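You operate a simulated robot arm through the tools that you are given. There is no shell and no other tool. Be economical: measure what you need, move in short steps, check, and stop when the job is done.

The job below is to be done with a simulated robot arm. You get a single attempt, and the scene is never put back.

## Task
Rinse the grapes in the sieve with the tap on spray.
Fine: spray button first; sieve back; tap off; plain jet again at the end; spill nothing.

Only the result counts: the job must be done as asked and must still hold three seconds after the hand-in. Knocking over, shifting, dropping, spilling or breaking anything else fails it.

## Robot
A 7-joint arm with a two-finger parallel gripper, fixed in place. Base frame: the origin is at the foot of the arm, x ahead of it, y to its left, z up. Units: mm, degrees, N and s.
With the tool pointing down near the work surface it reaches from about 400 to 900 mm from the base axis. Its first joint turns from -115.0 to 115.0 degrees. Payload 3.91 kg.
Tool frame: the origin (TCP) lies between the finger pads and is the grasp point; the fingertips stand 30 mm ahead of it; z points along the fingers, y is the line along which they close. The gripper opens to 110 mm. The fingers are 20 mm wide and 10 mm thick; the gripper's body (48 by 112 mm) begins 55 mm behind the TCP.
Orientation is told as [roll, pitch, yaw] about the base's x, y, z axes, in that order, counted from this pose: with the fingers straight down and closing along the base's y, the tool's x points along the base's -x, its y along +y and its z along -z.

## Interface
- The arm moves only by the tool nudge_tool. Its argument "motion" is a list of rows, each a list of 7 numbers: the shift along the tool's x, y, z in mm, then the turn, a rotation vector about the tool's x, y, z in degrees, then the opening in per cent of the stroke, from 0 (shut) to 100 (fully open). In form: [[tx, ty, tz, wx, wy, wz, fingers], ...]. A call has 1 to 8 rows; each row is the pose to reach, as a shift and turn from the pose commanded when the call began, along the tool's axes at that moment. Rows are played at 5 a second. More than 50 mm and 8.6 degrees between two rows, or a gripper value outside its range, and nothing of the call is played. Where a pose cannot be reached the arm comes as near as it can. A force on the tool above 40 N (or 10 N above the force at the start of the call, whichever is more), or a blocked arm, ends the call early, and 0.2 s more pass. The fingers move at their own pace (about 153 mm/s each) and stop on an object; they squeeze with about 30 N. The grip force told is the motor's: it shows also when the fingers shut on nothing. Time passes only in rows, and 0.2 s behind the last, so rows that repeat a pose let the fingers close. The reply holds the time, the measured pose of the TCP, the force on the tool along the base axes, the opening and the grip force, in the units named above and with some noise.
- Cameras (640 x 400 px; columns grow to the right, rows downward): "scene" is fixed at [48.6, 649.8, 1564]; the picture's right is [-0.64, -0.77, 0.00], its down [-0.34, 0.28, -0.90] and it looks along [0.69, -0.57, -0.44] (base axes); focal length 320 px, centre (320, 200). "wrist" rides on the gripper at [-36, 0, -57] in the tool frame; the picture's right is [0.00, -1.00, 0.00], its down [0.97, 0.00, -0.24] and it looks along [0.24, 0.00, 0.97] (tool axes); focal length 218 px, centre (320, 200). There is no depth. A picture from a camera that has moved, and an enlarged one, comes with that camera's place and axes in the base frame and with its lens.
- grab_frame(camera): a new picture of that camera. The clock stands still meanwhile.
- lift_body(by): slides the trunk up (or, below 0, down) by that many mm; the arm rides with it, the base frame stays. It gives what a move gives, with no picture.
- inspect(camera, box): a new picture of the part [left, top, right, bottom] of that camera's present view, enlarged. The clock stands still meanwhile.
- close_job(): hands the job in; it is judged then, once.

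Work in short steps. Places have to be worked out from the pictures, the camera data and where the tool is seen: move nearer, look again, correct. Check each grasp and each placing, and mend what went wrong. You have 120 turns and 68 pictures in all, those below and enlarged ones among them. Open the gripper and draw the arm clear of the work before you hand the job in, unless the task says otherwise; then end with one line.

The tools are called after "Emit:" as a command line: name --pt "numbers of a row" for each row, then --argument value for the rest, lists and objects as JSON in quotes. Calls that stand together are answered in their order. nudge_tool: Moves the arm, as the interface text tells. Its arguments: {"type":"object","properties":{"motion":{"type":"array","items":{"type":"array","items":{"type":"number"}}}},"required":["motion"]} The other tools are called the same way: lift_body (by) slides the trunk up or down; grab_frame (camera) takes a picture; inspect (camera, box) takes an enlarged picture of a part of a camera's view; close_job () hands the job in.

At the start:

```text
time: 0.0
position: [516.5, 107.0, 1393.9]
tcp_rot: [0.0, -0.1, 0.0]
wrist_force: [0.5, -0.8, 0.4]
opening: 110.0
gripper_force: 0.1
trunk travel left (down, up): [-925.0, 65.0]
```

scene: 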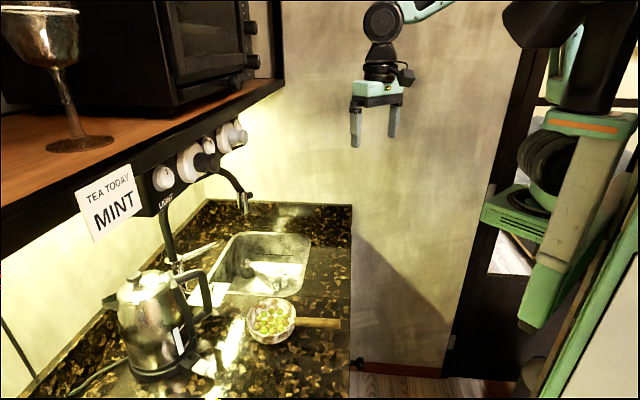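
wrist: 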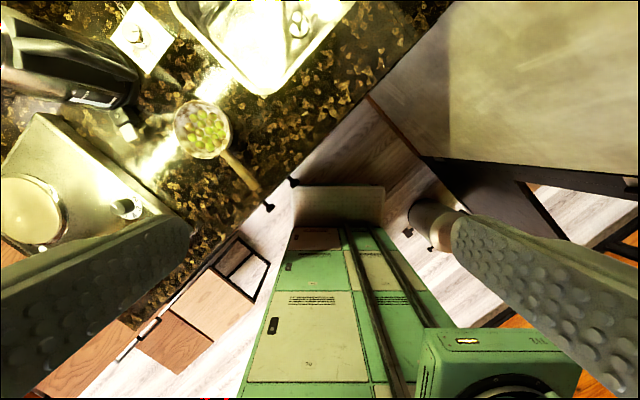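

I start with enlarged looks at the tap/sink region and at the panel with knobs.

Emit:
inspect --camera "scene" --box '[140, 180, 360, 360]'

Emit:
inspect --camera "scene" --box '[130, 100, 290, 220]'

Emit:
inspect --camera "wrist" --box '[60, 0, 380, 220]'

```text
2.22 times, centred on (250, 270) of scene
camera zoom: at [48.6, 649.8, 1564.0], right [-0.64, -0.77, 0.0], down [-0.34, 0.28, -0.9], along [0.69, -0.57, -0.44], focal length 712 px, centre (476, 44)
```

zoom: 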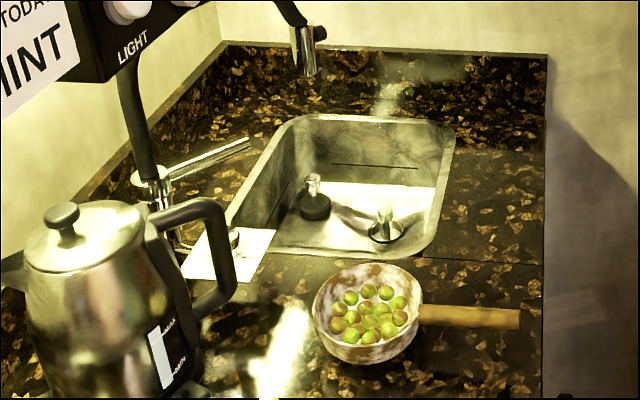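

```text
3.33 times, centred on (210, 160) of scene
camera zoom: at [48.6, 649.8, 1564.0], right [-0.64, -0.77, 0.0], down [-0.34, 0.28, -0.9], along [0.69, -0.57, -0.44], focal length 1068 px, centre (687, 333)
```

zoom: 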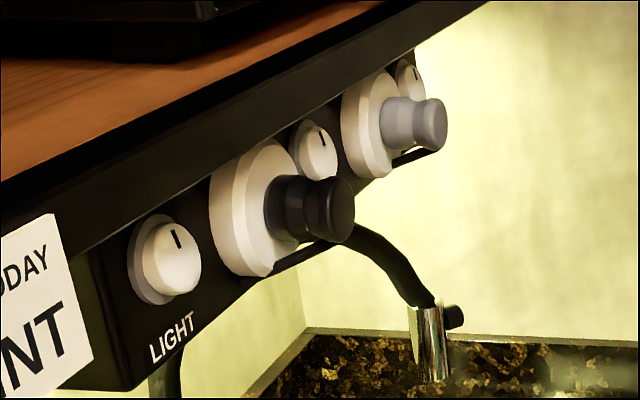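

```text
1.82 times, centred on (220, 110) of wrist
camera zoom: at [551.6, 108.5, 1451.2], right [0.0, -1.0, 0.0], down [-0.97, 0.0, 0.24], along [-0.24, 0.0, -0.97], focal length 397 px, centre (502, 364)
```

zoom: 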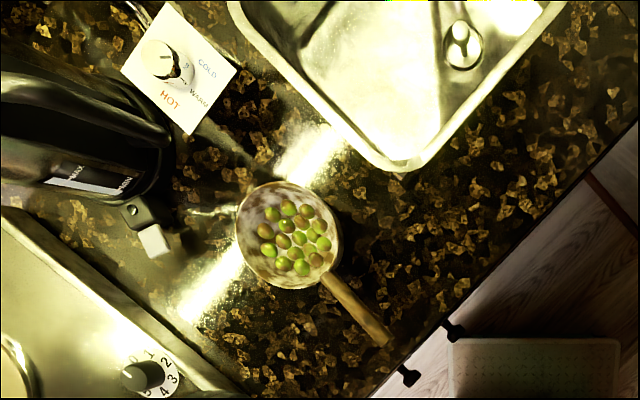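

The counter runs diagonally, with the sink ahead and left. The tap is out of wrist view, so I tilt the wrist camera forward in place to see it.

Emit:
nudge_tool --pt "0 0 0 0 -8 0 100" --pt "0 0 0 0 -16 0 100" --pt "0 0 0 0 -24 0 100" --pt "0 0 0 0 -32 0 100" --pt "0 0 0 0 -40 0 100" --pt "0 0 0 0 -48 0 100"

Emit:
grab_frame --camera "wrist"

```text
time: 1.4
position: [516.0, 107.9, 1394.3]
tcp_rot: [0.1, -48.0, 0.2]
wrist_force: [0.2, -0.2, 0.2]
opening: 109.9
gripper_force: 0.1
trunk travel left (down, up): [-925.0, 65.0]
```

```text
62 pictures are left
camera wrist: at [497.2, 108.9, 1459.0], right [0.0, -1.0, 0.0], down [-0.83, 0.0, -0.56], along [0.56, 0.0, -0.83], focal length 218 px, centre (320, 200)
```

wrist: 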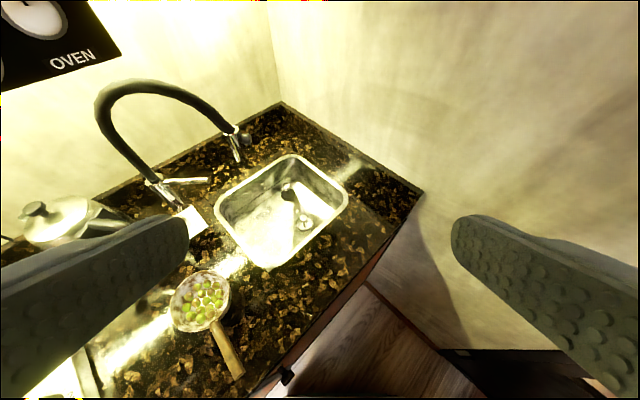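

Emit:
inspect --camera "wrist" --box '[80, 70, 380, 270]'

Emit:
inspect --camera "wrist" --box '[190, 110, 290, 180]'

Emit:
inspect --camera "scene" --box '[215, 170, 275, 220]'

Emit:
inspect --camera "scene" --box '[150, 220, 240, 300]'

```text
2.00 times, centred on (230, 170) of wrist
camera zoom: at [497.2, 108.9, 1459.0], right [0.0, -1.0, 0.0], down [-0.83, 0.0, -0.56], along [0.56, 0.0, -0.83], focal length 436 px, centre (500, 260)
```

zoom: 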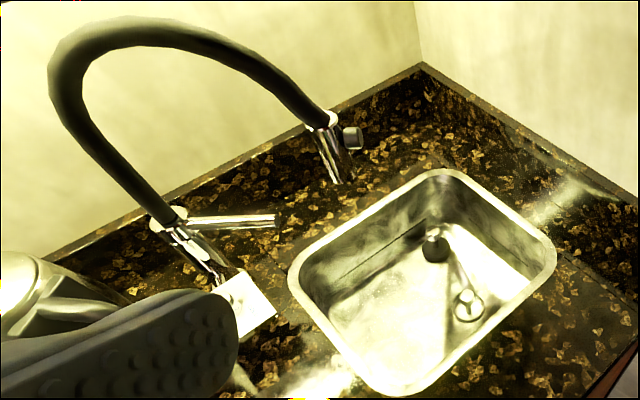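

```text
5.71 times, centred on (240, 145) of wrist
camera zoom: at [497.2, 108.9, 1459.0], right [0.0, -1.0, 0.0], down [-0.83, 0.0, -0.56], along [0.56, 0.0, -0.83], focal length 1247 px, centre (777, 514)
```

zoom: 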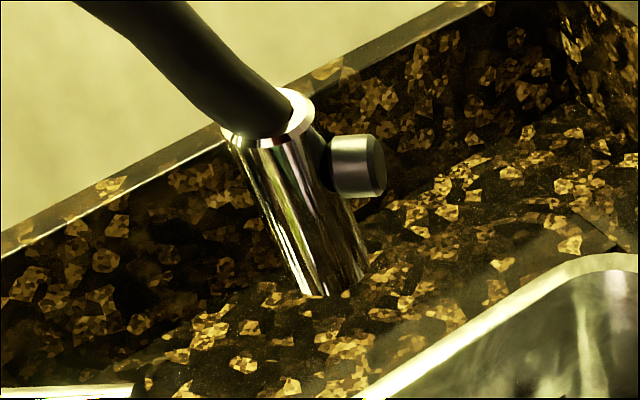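

```text
8.00 times, centred on (245, 195) of scene
camera zoom: at [48.6, 649.8, 1564.0], right [-0.64, -0.77, 0.0], down [-0.34, 0.28, -0.9], along [0.69, -0.57, -0.44], focal length 2562 px, centre (920, 240)
```

zoom: 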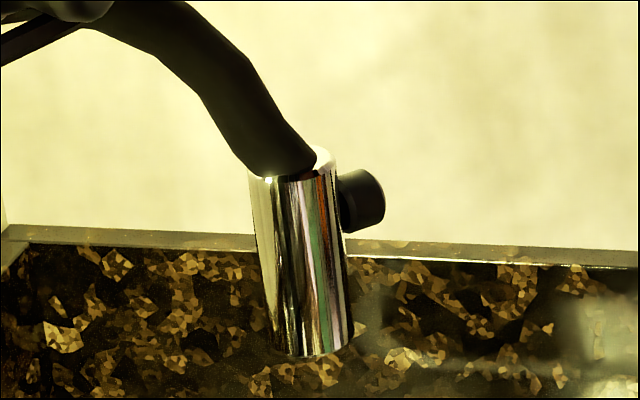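

```text
5.00 times, centred on (195, 260) of scene
camera zoom: at [48.6, 649.8, 1564.0], right [-0.64, -0.77, 0.0], down [-0.34, 0.28, -0.9], along [0.69, -0.57, -0.44], focal length 1601 px, centre (945, -100)
```

zoom: 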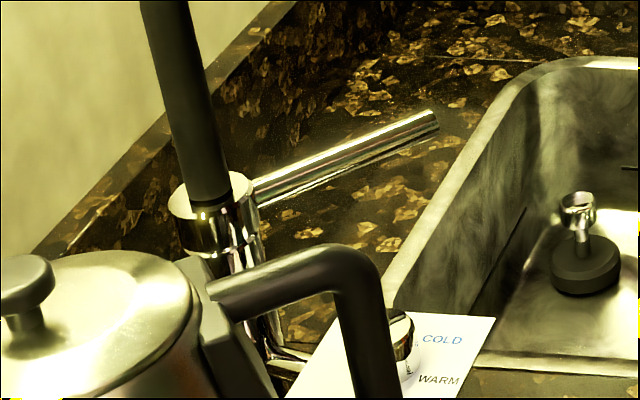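

Triangulated: the tap head is vertical at about (853,286,1097–1173), with its button facing -y at (851,257,1156). The lever runs from the column (~833,508,1045) to a tip near (839,386,1038). I move in for a better look at the lever, plate and sink.

Emit:
nudge_tool --pt "8 28 19 -4.5 0 -4 100" --pt "16 57 38 -8.9 0 -8 100" --pt "24 85 57 -13.4 0 -12 100" --pt "32 114 76 -17.8 0 -16 100" --pt "40 142 95 -22.3 0 -20 100"

Emit:
grab_frame --camera "wrist"

```text
time: 2.6
position: [560.4, 249.5, 1299.9]
tcp_rot: [0.1, -47.9, 30.0]
wrist_force: [-0.4, -0.6, 0.0]
opening: 110.0
gripper_force: 0.0
trunk travel left (down, up): [-925.0, 65.0]
```

```text
57 pictures are left
camera wrist: at [543.7, 241.8, 1365.8], right [0.5, -0.87, 0.0], down [-0.72, -0.41, -0.56], along [0.48, 0.28, -0.83], focal length 218 px, centre (320, 200)
```

wrist: 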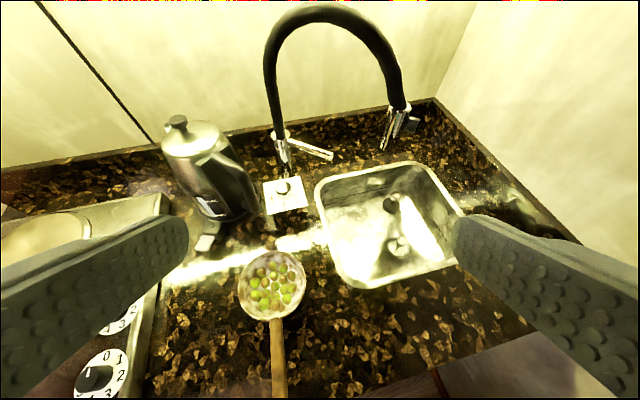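

Emit:
inspect --camera "wrist" --box '[240, 110, 360, 220]'

Emit:
inspect --camera "wrist" --box '[310, 90, 470, 290]'

Emit:
inspect --camera "wrist" --box '[190, 230, 350, 400]'

```text
3.64 times, centred on (300, 165) of wrist
camera zoom: at [543.7, 241.8, 1365.8], right [0.5, -0.87, 0.0], down [-0.72, -0.41, -0.56], along [0.48, 0.28, -0.83], focal length 794 px, centre (393, 327)
```

zoom: 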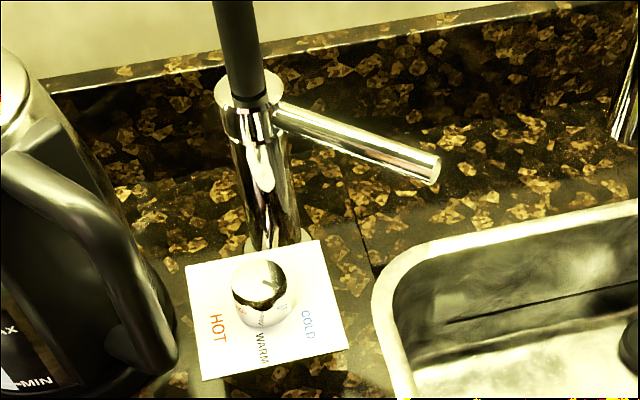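

```text
2.00 times, centred on (390, 190) of wrist
camera zoom: at [543.7, 241.8, 1365.8], right [0.5, -0.87, 0.0], down [-0.72, -0.41, -0.56], along [0.48, 0.28, -0.83], focal length 436 px, centre (180, 220)
```

zoom: 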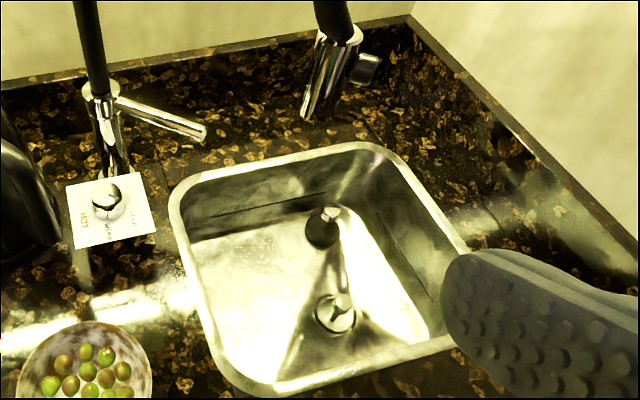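

```text
2.35 times, centred on (270, 315) of wrist
camera zoom: at [543.7, 241.8, 1365.8], right [0.5, -0.87, 0.0], down [-0.72, -0.41, -0.56], along [0.48, 0.28, -0.83], focal length 514 px, centre (438, -71)
```

zoom: 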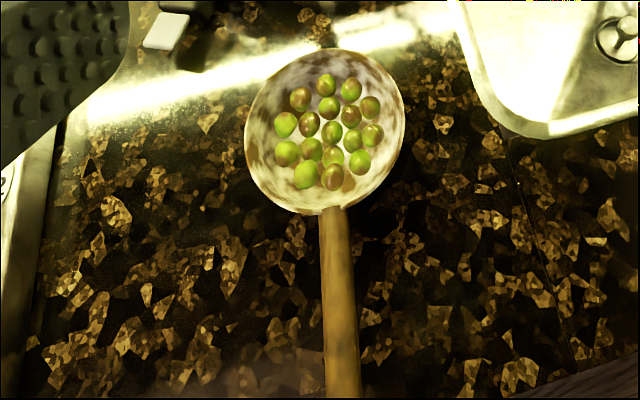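

Emit:
inspect --camera "wrist" --box '[260, 172, 310, 215]'

Emit:
inspect --camera "wrist" --box '[370, 180, 430, 265]'

Emit:
inspect --camera "scene" --box '[235, 235, 295, 300]'

```text
9.30 times, centred on (285, 194) of wrist
camera zoom: at [543.7, 241.8, 1365.8], right [0.5, -0.87, 0.0], down [-0.72, -0.41, -0.56], along [0.48, 0.28, -0.83], focal length 2030 px, centre (646, 260)
```

zoom: 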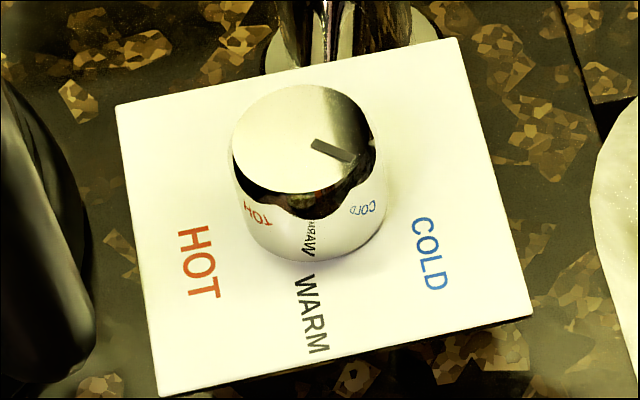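

```text
4.71 times, centred on (400, 222) of wrist
camera zoom: at [543.7, 241.8, 1365.8], right [0.5, -0.87, 0.0], down [-0.72, -0.41, -0.56], along [0.48, 0.28, -0.83], focal length 1027 px, centre (-56, 94)
```

zoom: 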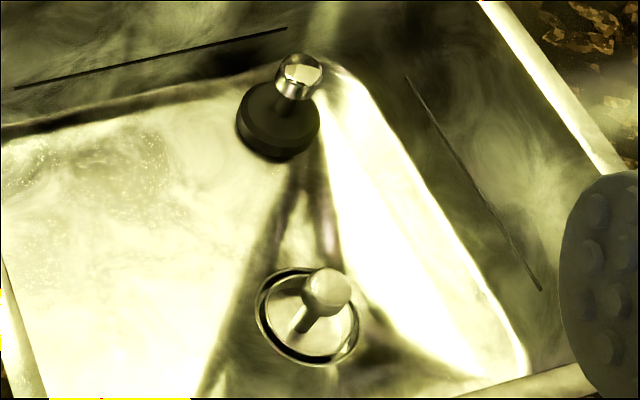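

```text
6.15 times, centred on (265, 268) of scene
camera zoom: at [48.6, 649.8, 1564.0], right [-0.64, -0.77, 0.0], down [-0.34, 0.28, -0.9], along [0.69, -0.57, -0.44], focal length 1971 px, centre (658, -215)
```

zoom: 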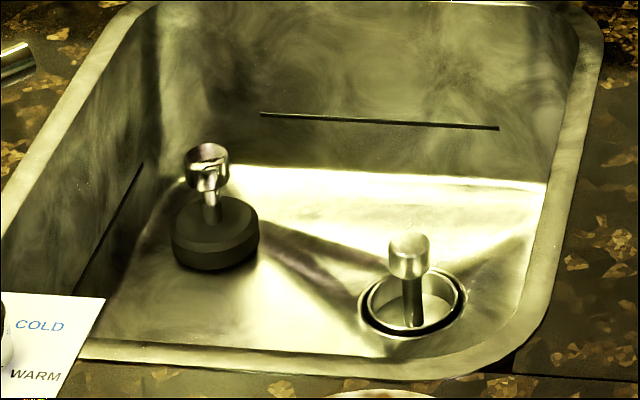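

The pointer reads COLD and the black stopper is out, beside the strainer, so both can be left alone. I check the arm's posture from the scene camera before approaching the head.

Emit:
grab_frame --camera "scene"

```text
50 pictures are left
```

scene: 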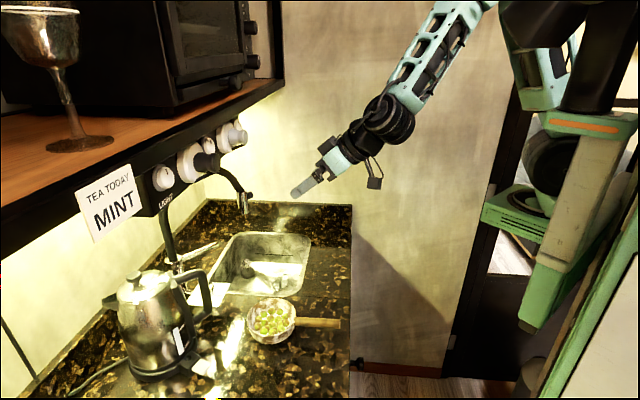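

I lower the trunk 250 mm so the arm stays clear of the shelf, then straighten the yaw.

Emit:
lift_body --by -250

Emit:
nudge_tool --pt "-12 5 -7 4.5 0 4 100" --pt "-24 9 -15 8.9 0 8 100" --pt "-37 14 -22 13.4 0 12 100" --pt "-49 19 -29 17.8 0 16 100" --pt "-61 23 -37 22.3 0 20 100"

```text
time: 5.2
position: [559.9, 249.6, 1050.8]
tcp_rot: [0.0, -48.0, 30.0]
wrist_force: [-0.2, 0.0, 0.5]
opening: 110.1
gripper_force: 0.0
trunk travel left (down, up): [-675.0, 315.0]
```

```text
time: 6.4
position: [560.0, 276.5, 1121.0]
tcp_rot: [-0.1, -48.0, 0.0]
wrist_force: [-0.2, 0.1, 0.1]
opening: 110.2
gripper_force: 0.1
trunk travel left (down, up): [-675.0, 315.0]
```

Now I level the tool (pitch -90), closing on y at button height, at x≈680.

Emit:
nudge_tool --pt "-18 0 11 0 -7 0 100" --pt "-35 0 22 0 -14 0 100" --pt "-53 0 33 0 -21 0 100" --pt "-71 0 44 0 -28 0 100" --pt "-88 0 55 0 -35 0 100" --pt "-106 0 66 0 -42 0 100"

Emit:
grab_frame --camera "wrist"

Emit:
grab_frame --camera "scene"

```text
time: 7.8
position: [679.5, 276.0, 1154.2]
tcp_rot: [166.9, -89.9, -166.9]
wrist_force: [-0.4, 0.8, -0.2]
opening: 109.7
gripper_force: 0.2
trunk travel left (down, up): [-675.0, 315.0]
```

```text
49 pictures are left
camera wrist: at [622.5, 277.3, 1191.0], right [0.0, -1.0, 0.0], down [-0.24, 0.0, -0.97], along [0.97, 0.0, -0.24], focal length 218 px, centre (320, 200)
```

wrist: 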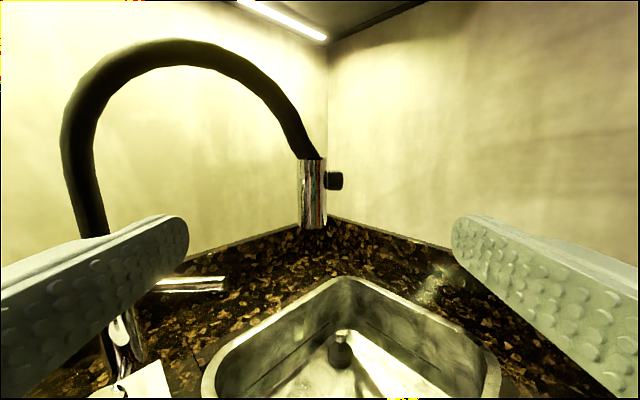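

```text
48 pictures are left
```

scene: 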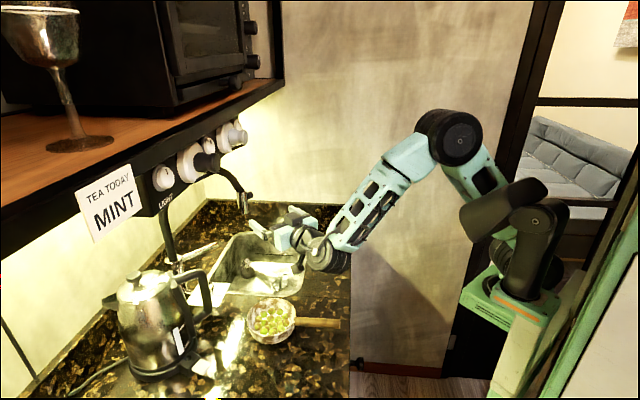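

Aligned: the button is at y≈253–275 and z≈1155, and the head is at y≈271–300. I advance so the fingers straddle the head and button.

Emit:
nudge_tool --pt "-1 0 41 0 0 0 100" --pt "-1 0 82 0 0 0 100" --pt "-1 0 123 0 0 0 100" --pt "-1 0 163 0 0 0 100"

Emit:
grab_frame --camera "wrist"

```text
time: 8.8
position: [842.8, 276.5, 1157.0]
tcp_rot: [-87.8, -90.0, 87.8]
wrist_force: [-0.9, 0.0, 0.0]
opening: 110.2
gripper_force: 0.0
trunk travel left (down, up): [-675.0, 315.0]
```

```text
47 pictures are left
camera wrist: at [786.3, 277.6, 1193.4], right [0.0, -1.0, 0.0], down [-0.24, 0.0, -0.97], along [0.97, 0.0, -0.24], focal length 218 px, centre (320, 200)
```

wrist: 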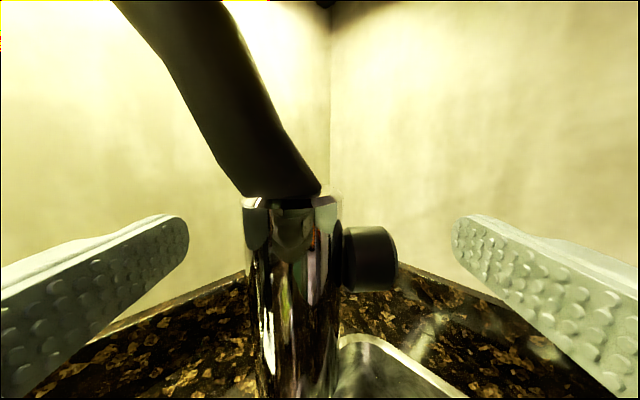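

The fingers straddle the head and button squarely. I close to just short of contact, then squeeze once.

Emit:
nudge_tool --pt "0 0 0 0 0 0 60" --pt "0 0 0 0 0 0 50" --pt "0 0 0 0 0 0 48" --pt "0 0 0 0 0 0 48"

Emit:
nudge_tool --pt "0 0 0 0 0 0 46" --pt "0 0 0 0 0 0 46"

```text
time: 9.8
position: [842.7, 277.3, 1156.8]
tcp_rot: [-14.4, -89.9, 14.4]
wrist_force: [-0.9, 0.2, -0.2]
opening: 52.9
gripper_force: 0.0
trunk travel left (down, up): [-675.0, 315.0]
```

```text
time: 10.4
position: [842.6, 277.0, 1157.4]
tcp_rot: [-17.5, -90.1, 17.5]
wrist_force: [-0.4, 0.1, -0.1]
opening: 50.8
gripper_force: 0.0
trunk travel left (down, up): [-675.0, 315.0]
```

No contact yet at 50.8 mm; I squeeze further in one stroke and hold.

Emit:
nudge_tool --pt "0 0 0 0 0 0 42" --pt "0 0 0 0 0 0 38" --pt "0 0 0 0 0 0 34" --pt "0 0 0 0 0 0 34"

Emit:
grab_frame --camera "wrist"

```text
time: 11.4
position: [841.2, 280.6, 1156.7]
tcp_rot: [-18.6, -89.9, 19.1]
wrist_force: [1.3, 28.2, 0.3]
opening: 39.4
gripper_force: 46.1
trunk travel left (down, up): [-675.0, 315.0]
```

```text
46 pictures are left
camera wrist: at [784.5, 281.4, 1193.4], right [0.01, -1.0, 0.0], down [-0.24, 0.0, -0.97], along [0.97, 0.01, -0.24], focal length 218 px, centre (320, 200)
```

wrist: 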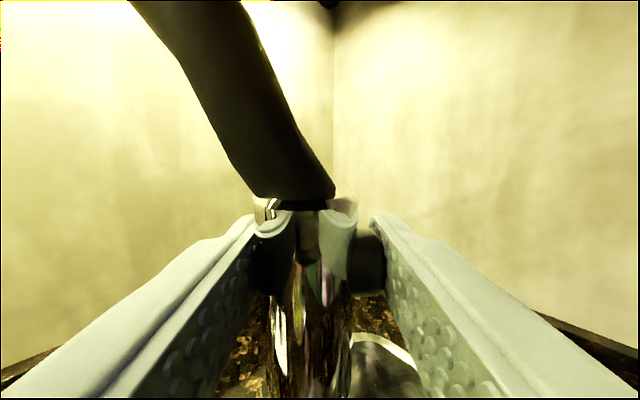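

The opening is 39.4 mm against ~49 at first touch, so the button was pushed in about 9 mm. I release and look.

Emit:
nudge_tool --pt "0 0 0 0 0 0 60" --pt "0 0 0 0 0 0 100" --pt "0 0 0 0 0 0 100"

Emit:
grab_frame --camera "wrist"

```text
time: 12.2
position: [843.2, 276.6, 1157.2]
tcp_rot: [-50.5, -90.1, 50.5]
wrist_force: [0.4, -0.6, -0.2]
opening: 110.0
gripper_force: 0.1
trunk travel left (down, up): [-675.0, 315.0]
```

```text
45 pictures are left
camera wrist: at [786.4, 277.3, 1193.3], right [0.0, -1.0, 0.0], down [-0.24, 0.0, -0.97], along [0.97, 0.0, -0.24], focal length 218 px, centre (320, 200)
```

wrist: 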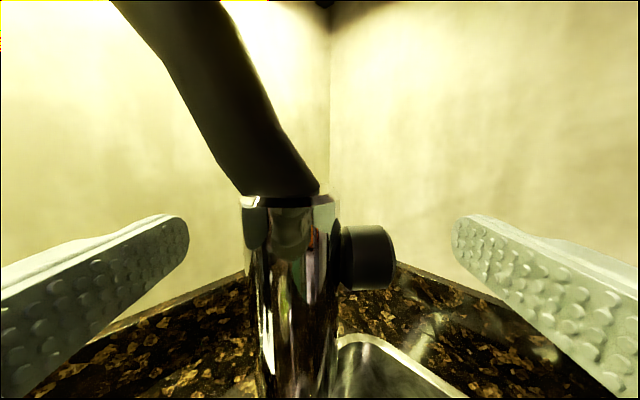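

The button sprang back as before, so the spray should be toggled; I'll confirm once water runs. Now I retreat and yaw +34° toward the lever, keeping the body away from the kettle.

Emit:
nudge_tool --pt "0 0 -41 0 0 0 100" --pt "0 0 -82 0 0 0 100" --pt "0 0 -123 0 0 0 100" --pt "0 0 -163 0 0 0 50" --pt "20 6 -160 -8.5 0 0 0" --pt "40 12 -155 -17 0 0 0" --pt "60 18 -149 -25.5 0 0 0" --pt "77 23 -143 -34 0 0 0"

Emit:
grab_frame --camera "wrist"

```text
time: 14.0
position: [688.4, 313.8, 1082.5]
tcp_rot: [-6.6, -89.7, 39.4]
wrist_force: [1.6, -0.6, -0.8]
opening: 0.0
gripper_force: 30.0
out of reach, approached as far as the arm can: row 8
trunk travel left (down, up): [-675.0, 315.0]
```

```text
44 pictures are left
camera wrist: at [639.8, 284.1, 1118.5], right [0.54, -0.84, 0.0], down [-0.2, -0.13, -0.97], along [0.81, 0.53, -0.24], focal length 218 px, centre (320, 200)
```

wrist: 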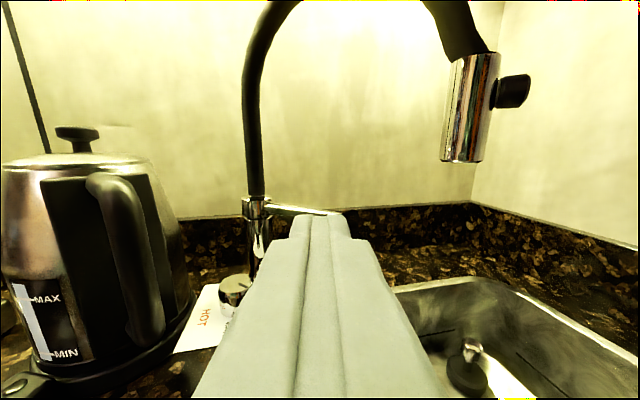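

Yaw stopped around 33° (wrist limit). The lever is roughly horizontal at z≈1042 with its tip near (836,390). I lower the trunk 75 so the fingers pass beneath it.

Emit:
lift_body --by -75

Emit:
inspect --camera "wrist" --box '[180, 100, 500, 300]'

```text
time: 15.1
position: [686.6, 315.1, 1007.2]
tcp_rot: [-20.0, -89.8, 53.1]
wrist_force: [0.0, -0.4, 0.2]
opening: 0.2
gripper_force: 29.7
trunk travel left (down, up): [-600.0, 390.0]
```

```text
2.00 times, centred on (340, 200) of wrist
camera zoom: at [638.3, 286.0, 1044.1], right [0.54, -0.84, 0.0], down [-0.2, -0.13, -0.97], along [0.81, 0.53, -0.24], focal length 436 px, centre (280, 200)
```

zoom: 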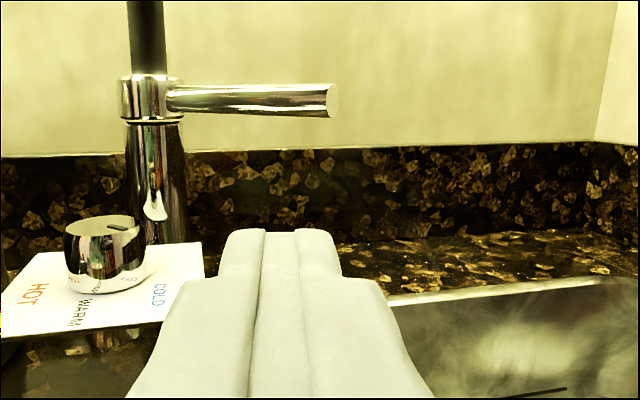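

Clear view: the lever is at z≈1040, 16 mm thick, with its tip at (837,386). I move the closed fingers under it at z≈1008.

Emit:
nudge_tool --pt "0 -4 40 0 0 0 0" --pt "0 -8 80 0 0 0 0" --pt "0 -12 120 0 0 0 0" --pt "0 -15 158 0 0 0 0"

Emit:
inspect --camera "wrist" --box '[180, 40, 500, 240]'

```text
time: 16.1
position: [822.9, 397.8, 1009.7]
tcp_rot: [-25.8, -89.8, 58.1]
wrist_force: [0.3, -0.2, 0.6]
opening: 0.0
gripper_force: 30.0
out of reach, approached as far as the arm can: row 2, 3, 4
trunk travel left (down, up): [-600.0, 390.0]
```

```text
2.00 times, centred on (340, 140) of wrist
camera zoom: at [774.4, 368.3, 1046.3], right [0.53, -0.85, 0.0], down [-0.21, -0.13, -0.97], along [0.82, 0.52, -0.24], focal length 436 px, centre (280, 320)
```

zoom: 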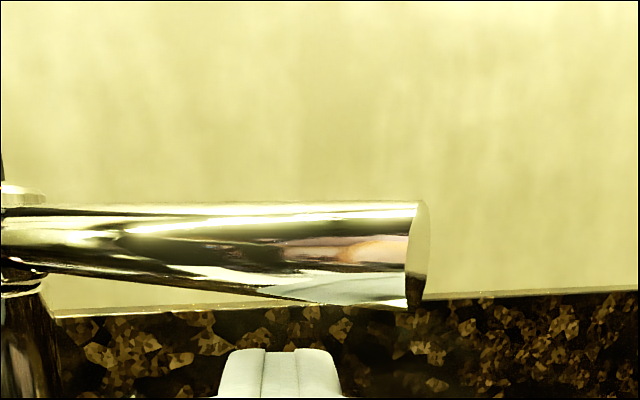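

Fingertips are under the lever's outer part. I raise in small steps and watch the force.

Emit:
nudge_tool --pt "-6 0 0 0 0 0 0" --pt "-12 0 0 0 0 0 0" --pt "-18 0 0 0 0 0 0" --pt "-22 0 0 0 0 0 0"

Emit:
inspect --camera "wrist" --box '[180, 40, 500, 240]'

```text
time: 17.1
position: [822.0, 401.1, 1021.5]
tcp_rot: [-5.9, -88.9, 38.3]
wrist_force: [-4.7, -2.2, -35.9]
opening: 0.0
gripper_force: 29.6
trunk travel left (down, up): [-600.0, 390.0]
```

```text
2.00 times, centred on (340, 140) of wrist
camera zoom: at [774.6, 370.0, 1058.5], right [0.54, -0.84, 0.0], down [-0.22, -0.14, -0.97], along [0.81, 0.52, -0.26], focal length 436 px, centre (280, 320)
```

zoom: 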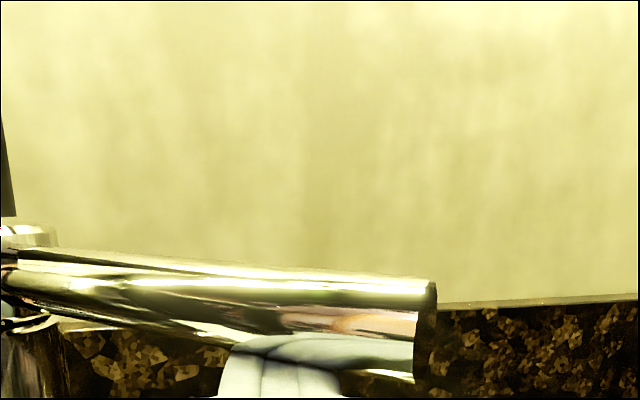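

The lever doesn't lift (36 N, no motion), so it must swing about the vertical. I back off and try pushing it toward +x with the fingertips at lever height.

Emit:
nudge_tool --pt "12 0 0 0 0 0 0" --pt "20 0 0 0 0 0 0" --pt "20 0 -30 0 0 0 0" --pt "20 0 -55 0 0 0 0" --pt "5 0 -55 0 0 0 0" --pt "-9 0 -55 0 0 0 0"

Emit:
inspect --camera "wrist" --box '[180, 100, 500, 300]'

```text
time: 18.5
position: [777.1, 369.8, 1039.8]
tcp_rot: [-12.4, -89.8, 44.7]
wrist_force: [0.2, -0.7, -1.5]
opening: 0.1
gripper_force: 30.4
out of reach, approached as far as the arm can: row 3, 4
trunk travel left (down, up): [-600.0, 390.0]
```

```text
2.00 times, centred on (340, 200) of wrist
camera zoom: at [727.9, 340.1, 1076.4], right [0.54, -0.84, 0.0], down [-0.21, -0.13, -0.97], along [0.82, 0.52, -0.24], focal length 436 px, centre (280, 200)
```

zoom: 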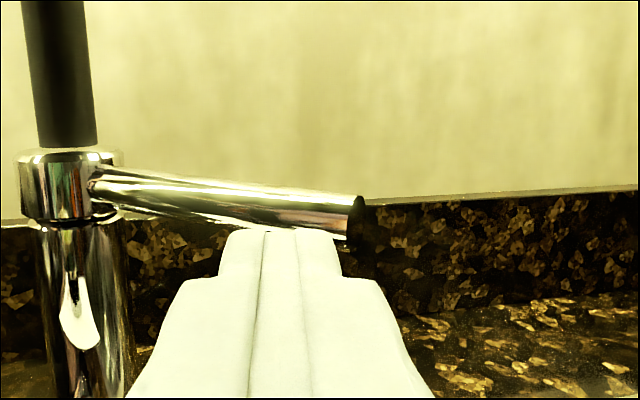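

Fingertips sit ~25 mm before the lever at its height. I push forward gently.

Emit:
nudge_tool --pt "0 0 12 0 0 0 0" --pt "0 0 22 0 0 0 0" --pt "0 0 30 0 0 0 0" --pt "0 0 36 0 0 0 0" --pt "0 0 40 0 0 0 0"

Emit:
inspect --camera "wrist" --box '[180, 100, 500, 300]'

```text
time: 19.6
position: [804.0, 386.5, 1039.3]
tcp_rot: [-6.9, -89.6, 39.3]
wrist_force: [-26.9, -21.6, 4.1]
opening: 0.0
gripper_force: 29.6
trunk travel left (down, up): [-600.0, 390.0]
stopped in row 5: the force on the tool passed its limit (the readings are from after the stop); the commanded pose is now the measured one
```

```text
2.00 times, centred on (340, 200) of wrist
camera zoom: at [755.5, 357.0, 1076.3], right [0.54, -0.84, 0.0], down [-0.21, -0.13, -0.97], along [0.82, 0.52, -0.25], focal length 436 px, centre (280, 200)
```

zoom: 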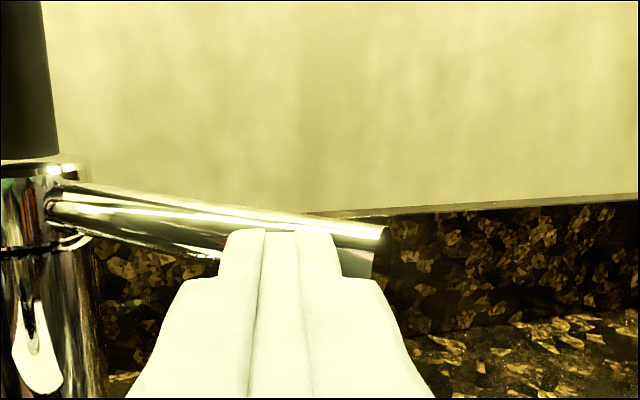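

Blocked in +x too, so the lever must swing toward -x (the user). I back off, rise above lever height, then pitch the fingers downward to hook behind it.

Emit:
nudge_tool --pt "0 0 -22 0 0 0 0" --pt "0 0 -45 0 0 0 0" --pt "-35 0 -45 0 0 0 0" --pt "-80 0 -45 0 0 0 0" --pt "-100 0 -45 6.5 0 0 0" --pt "-100 0 -45 13 0 0 0"

Emit:
nudge_tool --pt "0 0 0 0 8 0 0" --pt "0 0 0 0 16 0 0" --pt "0 0 0 0 24 0 0" --pt "0 0 0 0 32 0 0" --pt "0 0 0 0 40 0 0" --pt "0 0 0 0 48 0 0" --pt "0 0 0 0 56 0 0"

Emit:
grab_frame --camera "wrist"

Emit:
grab_frame --camera "scene"

```text
time: 21.0
position: [767.6, 363.3, 1137.7]
tcp_rot: [-18.7, -89.5, 38.0]
wrist_force: [0.1, 0.0, 0.1]
opening: 0.2
gripper_force: 29.9
trunk travel left (down, up): [-600.0, 390.0]
```

```text
time: 22.6
position: [768.2, 363.7, 1138.6]
tcp_rot: [-0.1, -33.5, 19.4]
wrist_force: [0.1, -1.0, -0.1]
opening: 0.0
gripper_force: 29.9
trunk travel left (down, up): [-600.0, 390.0]
```

```text
38 pictures are left
camera wrist: at [766.5, 365.0, 1206.3], right [0.33, -0.94, 0.0], down [-0.89, -0.31, -0.34], along [0.32, 0.11, -0.94], focal length 218 px, centre (320, 200)
```

wrist: 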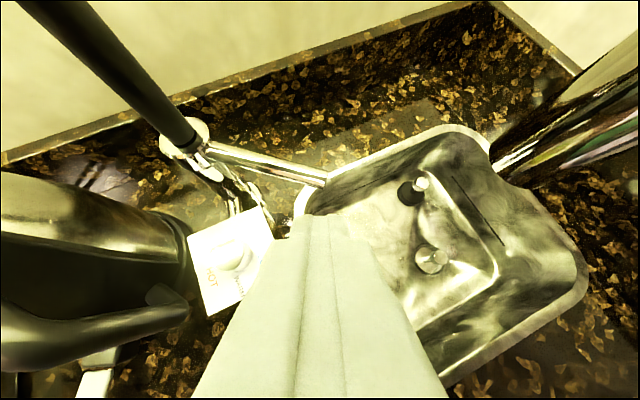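

```text
37 pictures are left
```

scene: 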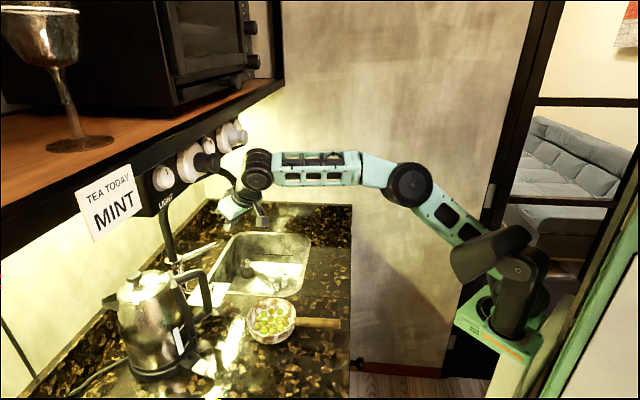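

Lever axis is confirmed at x≈839, z≈1040. I slide down along the tool axis, shift over the lever, and go down behind it.

Emit:
nudge_tool --pt "0 0 25 0 0 0 0" --pt "0 0 50 0 0 0 0" --pt "-17 5 50 0 0 0 0" --pt "-35 10 50 0 0 0 0" --pt "-35 10 80 0 0 0 0" --pt "-35 10 105 0 0 0 0" --pt "-35 10 130 0 0 0 0"

Emit:
grab_frame --camera "wrist"

Emit:
inspect --camera "scene" --box '[150, 120, 310, 260]'

```text
time: 24.0
position: [831.4, 389.5, 1078.1]
tcp_rot: [0.6, -34.8, 19.2]
wrist_force: [-4.2, 0.9, 17.3]
opening: 0.0
gripper_force: 30.1
out of reach, approached as far as the arm can: row 4, 5, 6, 7
trunk travel left (down, up): [-600.0, 390.0]
stopped in row 7: the force on the tool passed its limit (the readings are from after the stop); the commanded pose is now the measured one
```

```text
36 pictures are left
camera wrist: at [828.9, 388.7, 1145.5], right [0.33, -0.94, -0.01], down [-0.88, -0.31, -0.36], along [0.33, 0.13, -0.93], focal length 218 px, centre (320, 200)
```

wrist: 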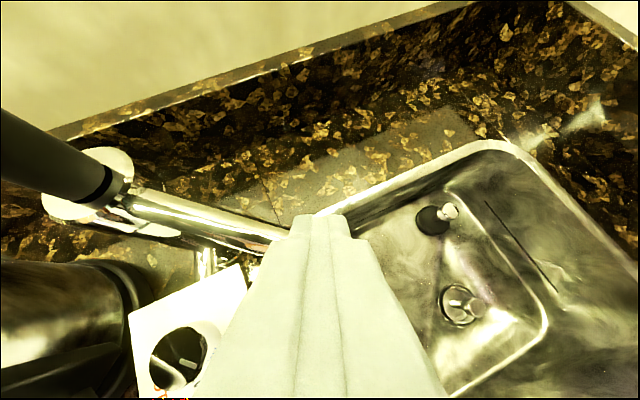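

```text
2.86 times, centred on (230, 190) of scene
camera zoom: at [48.6, 649.8, 1564.0], right [-0.64, -0.77, 0.0], down [-0.34, 0.28, -0.9], along [0.69, -0.57, -0.44], focal length 915 px, centre (577, 229)
```

zoom: 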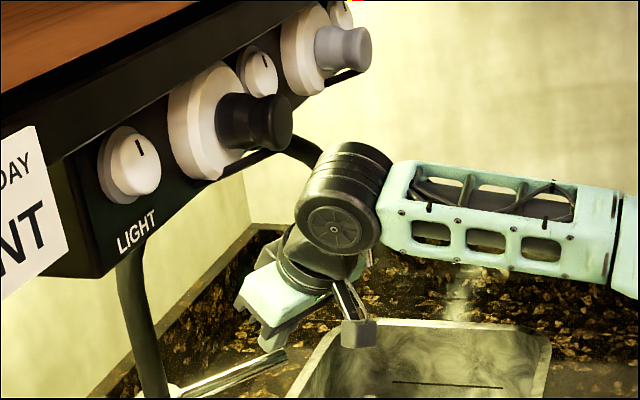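

The arm is at its reach limit in this pose, with the fingertip only resting on the lever. Better plan: go horizontal again (shorter reach), pass the closed fingers to the right of the lever tip, and sweep the tip toward -x with the finger side.

Emit:
nudge_tool --pt "0 0 -40 0 0 0 0" --pt "0 0 -80 0 0 0 0" --pt "0 0 -80 0 -8.5 0 0" --pt "0 0 -80 0 -17 0 0" --pt "0 0 -80 0 -25.5 0 0" --pt "0 0 -80 0 -34 0 0" --pt "0 0 -80 0 -42.5 0 0" --pt "0 0 -80 0 -51 0 0"

```text
time: 25.8
position: [789.2, 374.5, 1140.5]
tcp_rot: [4.3, -85.5, 15.4]
wrist_force: [-0.1, -1.7, 0.8]
opening: 0.2
gripper_force: 30.4
trunk travel left (down, up): [-600.0, 390.0]
```

Emit:
nudge_tool --pt "0 -25 -10 -3 -1 0 0" --pt "25 -50 -16 -6 -2 0 0" --pt "55 -50 -16 -9 -3 0 0" --pt "82 -50 -16 -12 -4 0 0" --pt "108 -50 -16 -13.5 -4.5 0 0"

Emit:
inspect --camera "wrist" --box '[160, 60, 480, 260]'

```text
time: 27.0
position: [781.8, 318.4, 1031.1]
tcp_rot: [93.9, -89.2, -60.9]
wrist_force: [0.3, 0.0, 0.9]
opening: 0.0
gripper_force: 29.8
trunk travel left (down, up): [-600.0, 390.0]
```

```text
2.00 times, centred on (320, 160) of wrist
camera zoom: at [735.3, 288.4, 1068.1], right [0.54, -0.84, -0.01], down [-0.21, -0.12, -0.97], along [0.81, 0.53, -0.24], focal length 436 px, centre (320, 280)
```

zoom: 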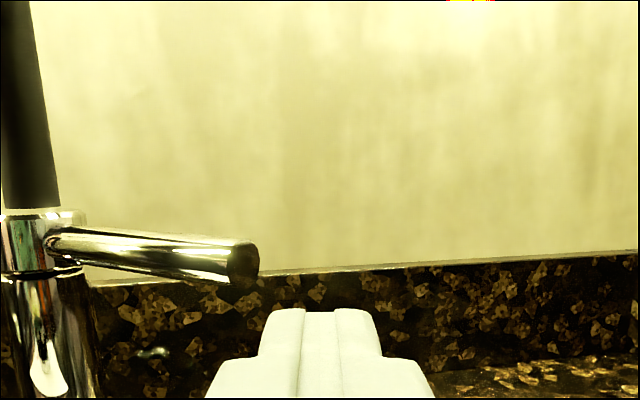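

Aligned: I advance 78 mm so the fingers pass right of the lever tip.

Emit:
nudge_tool --pt "0 0 28 0 0 0 0" --pt "0 0 55 0 0 0 0" --pt "0 0 78 0 0 0 0"

Emit:
inspect --camera "wrist" --box '[160, 60, 480, 260]'

```text
time: 27.8
position: [848.0, 361.6, 1030.7]
tcp_rot: [87.5, -89.1, -54.5]
wrist_force: [-0.7, 0.7, 0.1]
opening: 0.0
gripper_force: 30.1
trunk travel left (down, up): [-600.0, 390.0]
```

```text
2.00 times, centred on (320, 160) of wrist
camera zoom: at [800.6, 330.8, 1068.3], right [0.54, -0.84, -0.01], down [-0.21, -0.12, -0.97], along [0.81, 0.53, -0.24], focal length 436 px, centre (320, 280)
```

zoom: 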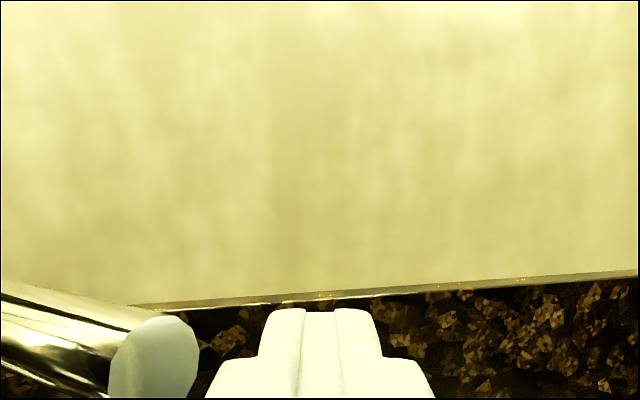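

The lever end is just left of the fingers. I move sideways into contact and start pushing.

Emit:
nudge_tool --pt "-6 8 0 0 0 0 0" --pt "-6 14 0 0 0 0 0" --pt "-6 20 -6 0 0 0 0" --pt "-6 26 -14 0 0 0 0"

Emit:
inspect --camera "wrist" --box '[160, 100, 480, 300]'

```text
time: 28.6
position: [839.2, 364.5, 1035.5]
tcp_rot: [53.8, -89.1, -22.0]
wrist_force: [0.2, -12.4, -2.5]
opening: 0.0
gripper_force: 30.5
trunk travel left (down, up): [-600.0, 390.0]
stopped in row 4: the force on the tool passed its limit (the readings are from after the stop); the commanded pose is now the measured one
```

```text
2.00 times, centred on (320, 200) of wrist
camera zoom: at [791.9, 334.6, 1072.0], right [0.53, -0.85, -0.01], down [-0.22, -0.12, -0.97], along [0.82, 0.52, -0.25], focal length 436 px, centre (320, 200)
```

zoom: 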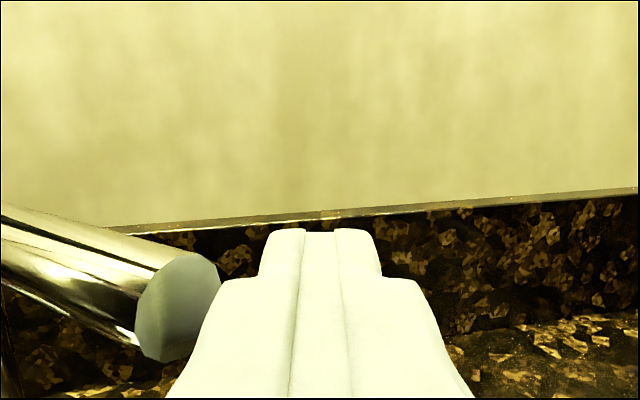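

The contact is pressing only radially on the lever's end face, which is no use. I'll instead grip the lever from above and below (roll 90°) and pull it round. First I back off and roll.

Emit:
nudge_tool --pt "0 -10 0 0 0 0 0" --pt "0 -10 -45 0 0 0 0" --pt "0 -5 -90 0 0 0 0" --pt "0 0 -100 0 0 8.5 30" --pt "0 0 -100 0 0 17 50" --pt "0 0 -100 0 0 25.5 50" --pt "0 0 -100 0 0 34 50" --pt "0 0 -100 0 0 42.5 50"

Emit:
nudge_tool --pt "0 0 0 0 0 8.5 50" --pt "0 0 0 0 0 17 50" --pt "0 0 0 0 0 25.5 50" --pt "0 0 0 0 0 34 50" --pt "0 0 0 0 0 42.5 50" --pt "0 0 0 0 0 47.5 50"

Emit:
grab_frame --camera "wrist"

```text
time: 30.4
position: [753.5, 314.2, 1037.0]
tcp_rot: [89.3, -46.6, -57.4]
wrist_force: [-0.8, -0.1, 0.1]
opening: 55.2
gripper_force: 0.0
trunk travel left (down, up): [-600.0, 390.0]
```

```text
time: 31.8
position: [754.5, 313.7, 1036.1]
tcp_rot: [89.5, 0.8, -57.7]
wrist_force: [-0.3, 0.1, 0.3]
opening: 55.2
gripper_force: 0.1
trunk travel left (down, up): [-600.0, 390.0]
```

```text
31 pictures are left
camera wrist: at [724.7, 254.2, 1036.6], right [-0.02, 0.01, -1.0], down [-0.72, 0.69, 0.02], along [0.69, 0.72, 0.0], focal length 218 px, centre (320, 200)
```

wrist: 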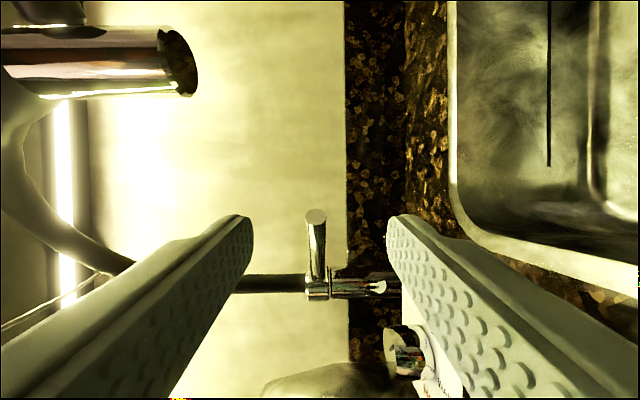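

The lever is centred between the upper and lower fingers. I shift left 35 and advance 116 so the lever lies between the pads.

Emit:
nudge_tool --pt "17 2 20 0 0 0 50" --pt "35 2 45 0 0 0 50" --pt "35 2 80 0 0 0 50" --pt "35 2 114 0 0 0 50"

Emit:
grab_frame --camera "wrist"

```text
time: 32.8
position: [831.4, 405.0, 1037.3]
tcp_rot: [89.5, 0.8, -57.9]
wrist_force: [0.4, -0.4, 0.4]
opening: 55.2
gripper_force: 0.0
trunk travel left (down, up): [-600.0, 390.0]
```

```text
30 pictures are left
camera wrist: at [802.6, 344.8, 1038.2], right [-0.01, 0.01, -1.0], down [-0.72, 0.69, 0.01], along [0.69, 0.72, 0.0], focal length 218 px, centre (320, 200)
```

wrist: 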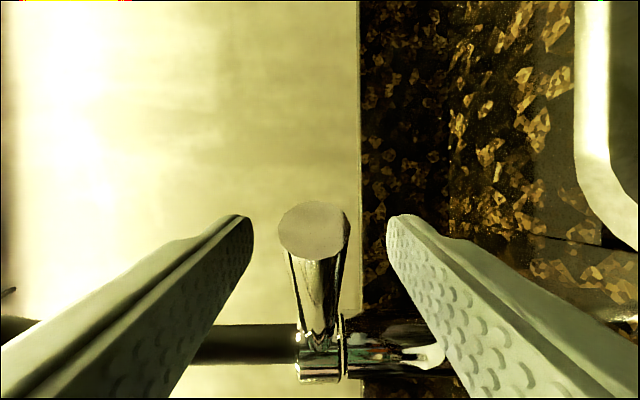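

The lever sits well between the pads. I close on it.

Emit:
nudge_tool --pt "0 1 0 0 0 0 30" --pt "0 1 0 0 0 0 15" --pt "0 1 0 0 0 0 0" --pt "0 1 0 0 0 0 0"

```text
time: 33.8
position: [832.3, 404.3, 1039.3]
tcp_rot: [89.7, 0.7, -57.6]
wrist_force: [1.5, 3.7, 3.2]
opening: 16.7
gripper_force: 45.1
trunk travel left (down, up): [-600.0, 390.0]
```

Gripped at 16.7 mm. I pull along the arc toward -x by 10° and check the force.

Emit:
nudge_tool --pt "2.5 1 -3.7 0 0 0 0" --pt "5 1 -7.4 0 0 0 0" --pt "8 1 -11 0 0 0 0" --pt "11 1 -14.4 0 0 0 0"

Emit:
grab_frame --camera "wrist"

```text
time: 34.8
position: [815.4, 404.6, 1039.1]
tcp_rot: [89.5, 0.8, -57.9]
wrist_force: [12.1, 0.1, -0.2]
opening: 16.9
gripper_force: 44.6
trunk travel left (down, up): [-600.0, 390.0]
```

```text
29 pictures are left
camera wrist: at [785.9, 344.4, 1039.4], right [-0.01, 0.01, -1.0], down [-0.72, 0.69, 0.02], along [0.69, 0.72, -0.01], focal length 218 px, centre (320, 200)
```

wrist: 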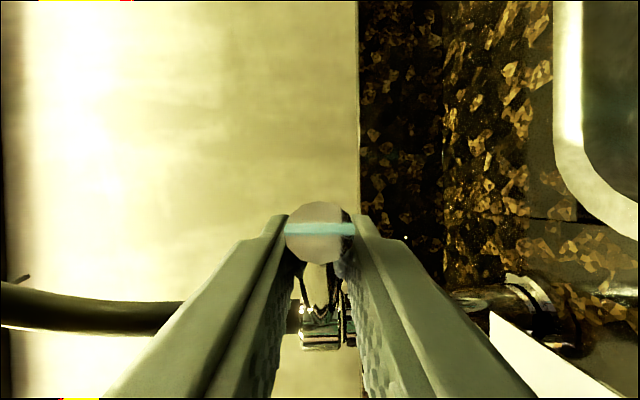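

The lever turns with only 12 N. I check for water at the head.

Emit:
inspect --camera "scene" --box '[180, 170, 320, 300]'

```text
3.08 times, centred on (250, 235) of scene
camera zoom: at [48.6, 649.8, 1564.0], right [-0.64, -0.77, 0.0], down [-0.34, 0.28, -0.9], along [0.69, -0.57, -0.44], focal length 985 px, centre (535, 92)
```

zoom: 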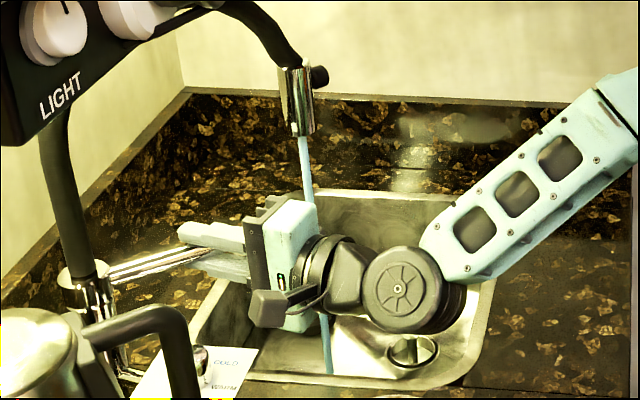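

Water is running. I zoom in to see whether it is spray or jet.

Emit:
inspect --camera "scene" --box '[230, 180, 270, 220]'

```text
10.00 times, centred on (250, 200) of scene
camera zoom: at [48.6, 649.8, 1564.0], right [-0.64, -0.77, 0.0], down [-0.34, 0.28, -0.9], along [0.69, -0.57, -0.44], focal length 3203 px, centre (1020, 200)
```

zoom: 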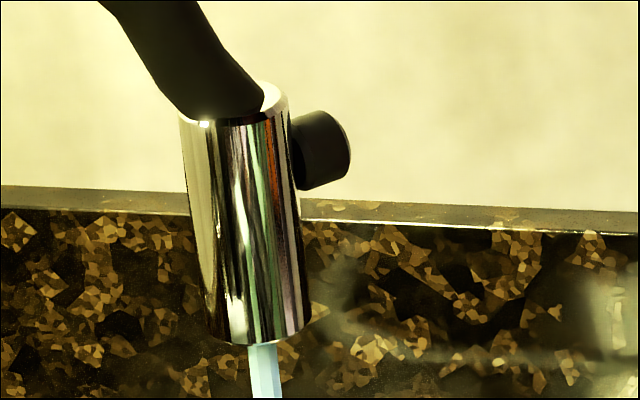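

It's a plain jet: the earlier press didn't register, because the grip was off-centre and the far finger took most of the force. I close the tap again, then redo the button press properly.

Emit:
nudge_tool --pt "-3 0 3.7 0 0 0 0" --pt "-6 0 7.4 0 0 0 0" --pt "-8.5 0 11 0 0 0 0" --pt "-11.5 0 15 0 0 0 0" --pt "-13 0 17 0 0 0 0"

Emit:
inspect --camera "scene" --box '[180, 170, 320, 300]'

```text
time: 36.0
position: [831.9, 405.9, 1040.0]
tcp_rot: [89.4, 0.7, -57.5]
wrist_force: [-12.0, 1.3, -4.6]
opening: 16.8
gripper_force: 45.3
trunk travel left (down, up): [-600.0, 390.0]
```

```text
3.08 times, centred on (250, 235) of scene
camera zoom: at [48.6, 649.8, 1564.0], right [-0.64, -0.77, 0.0], down [-0.34, 0.28, -0.9], along [0.69, -0.57, -0.44], focal length 985 px, centre (535, 92)
```

zoom: 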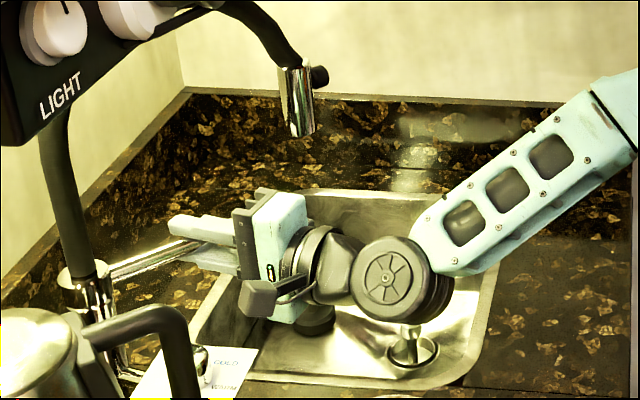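

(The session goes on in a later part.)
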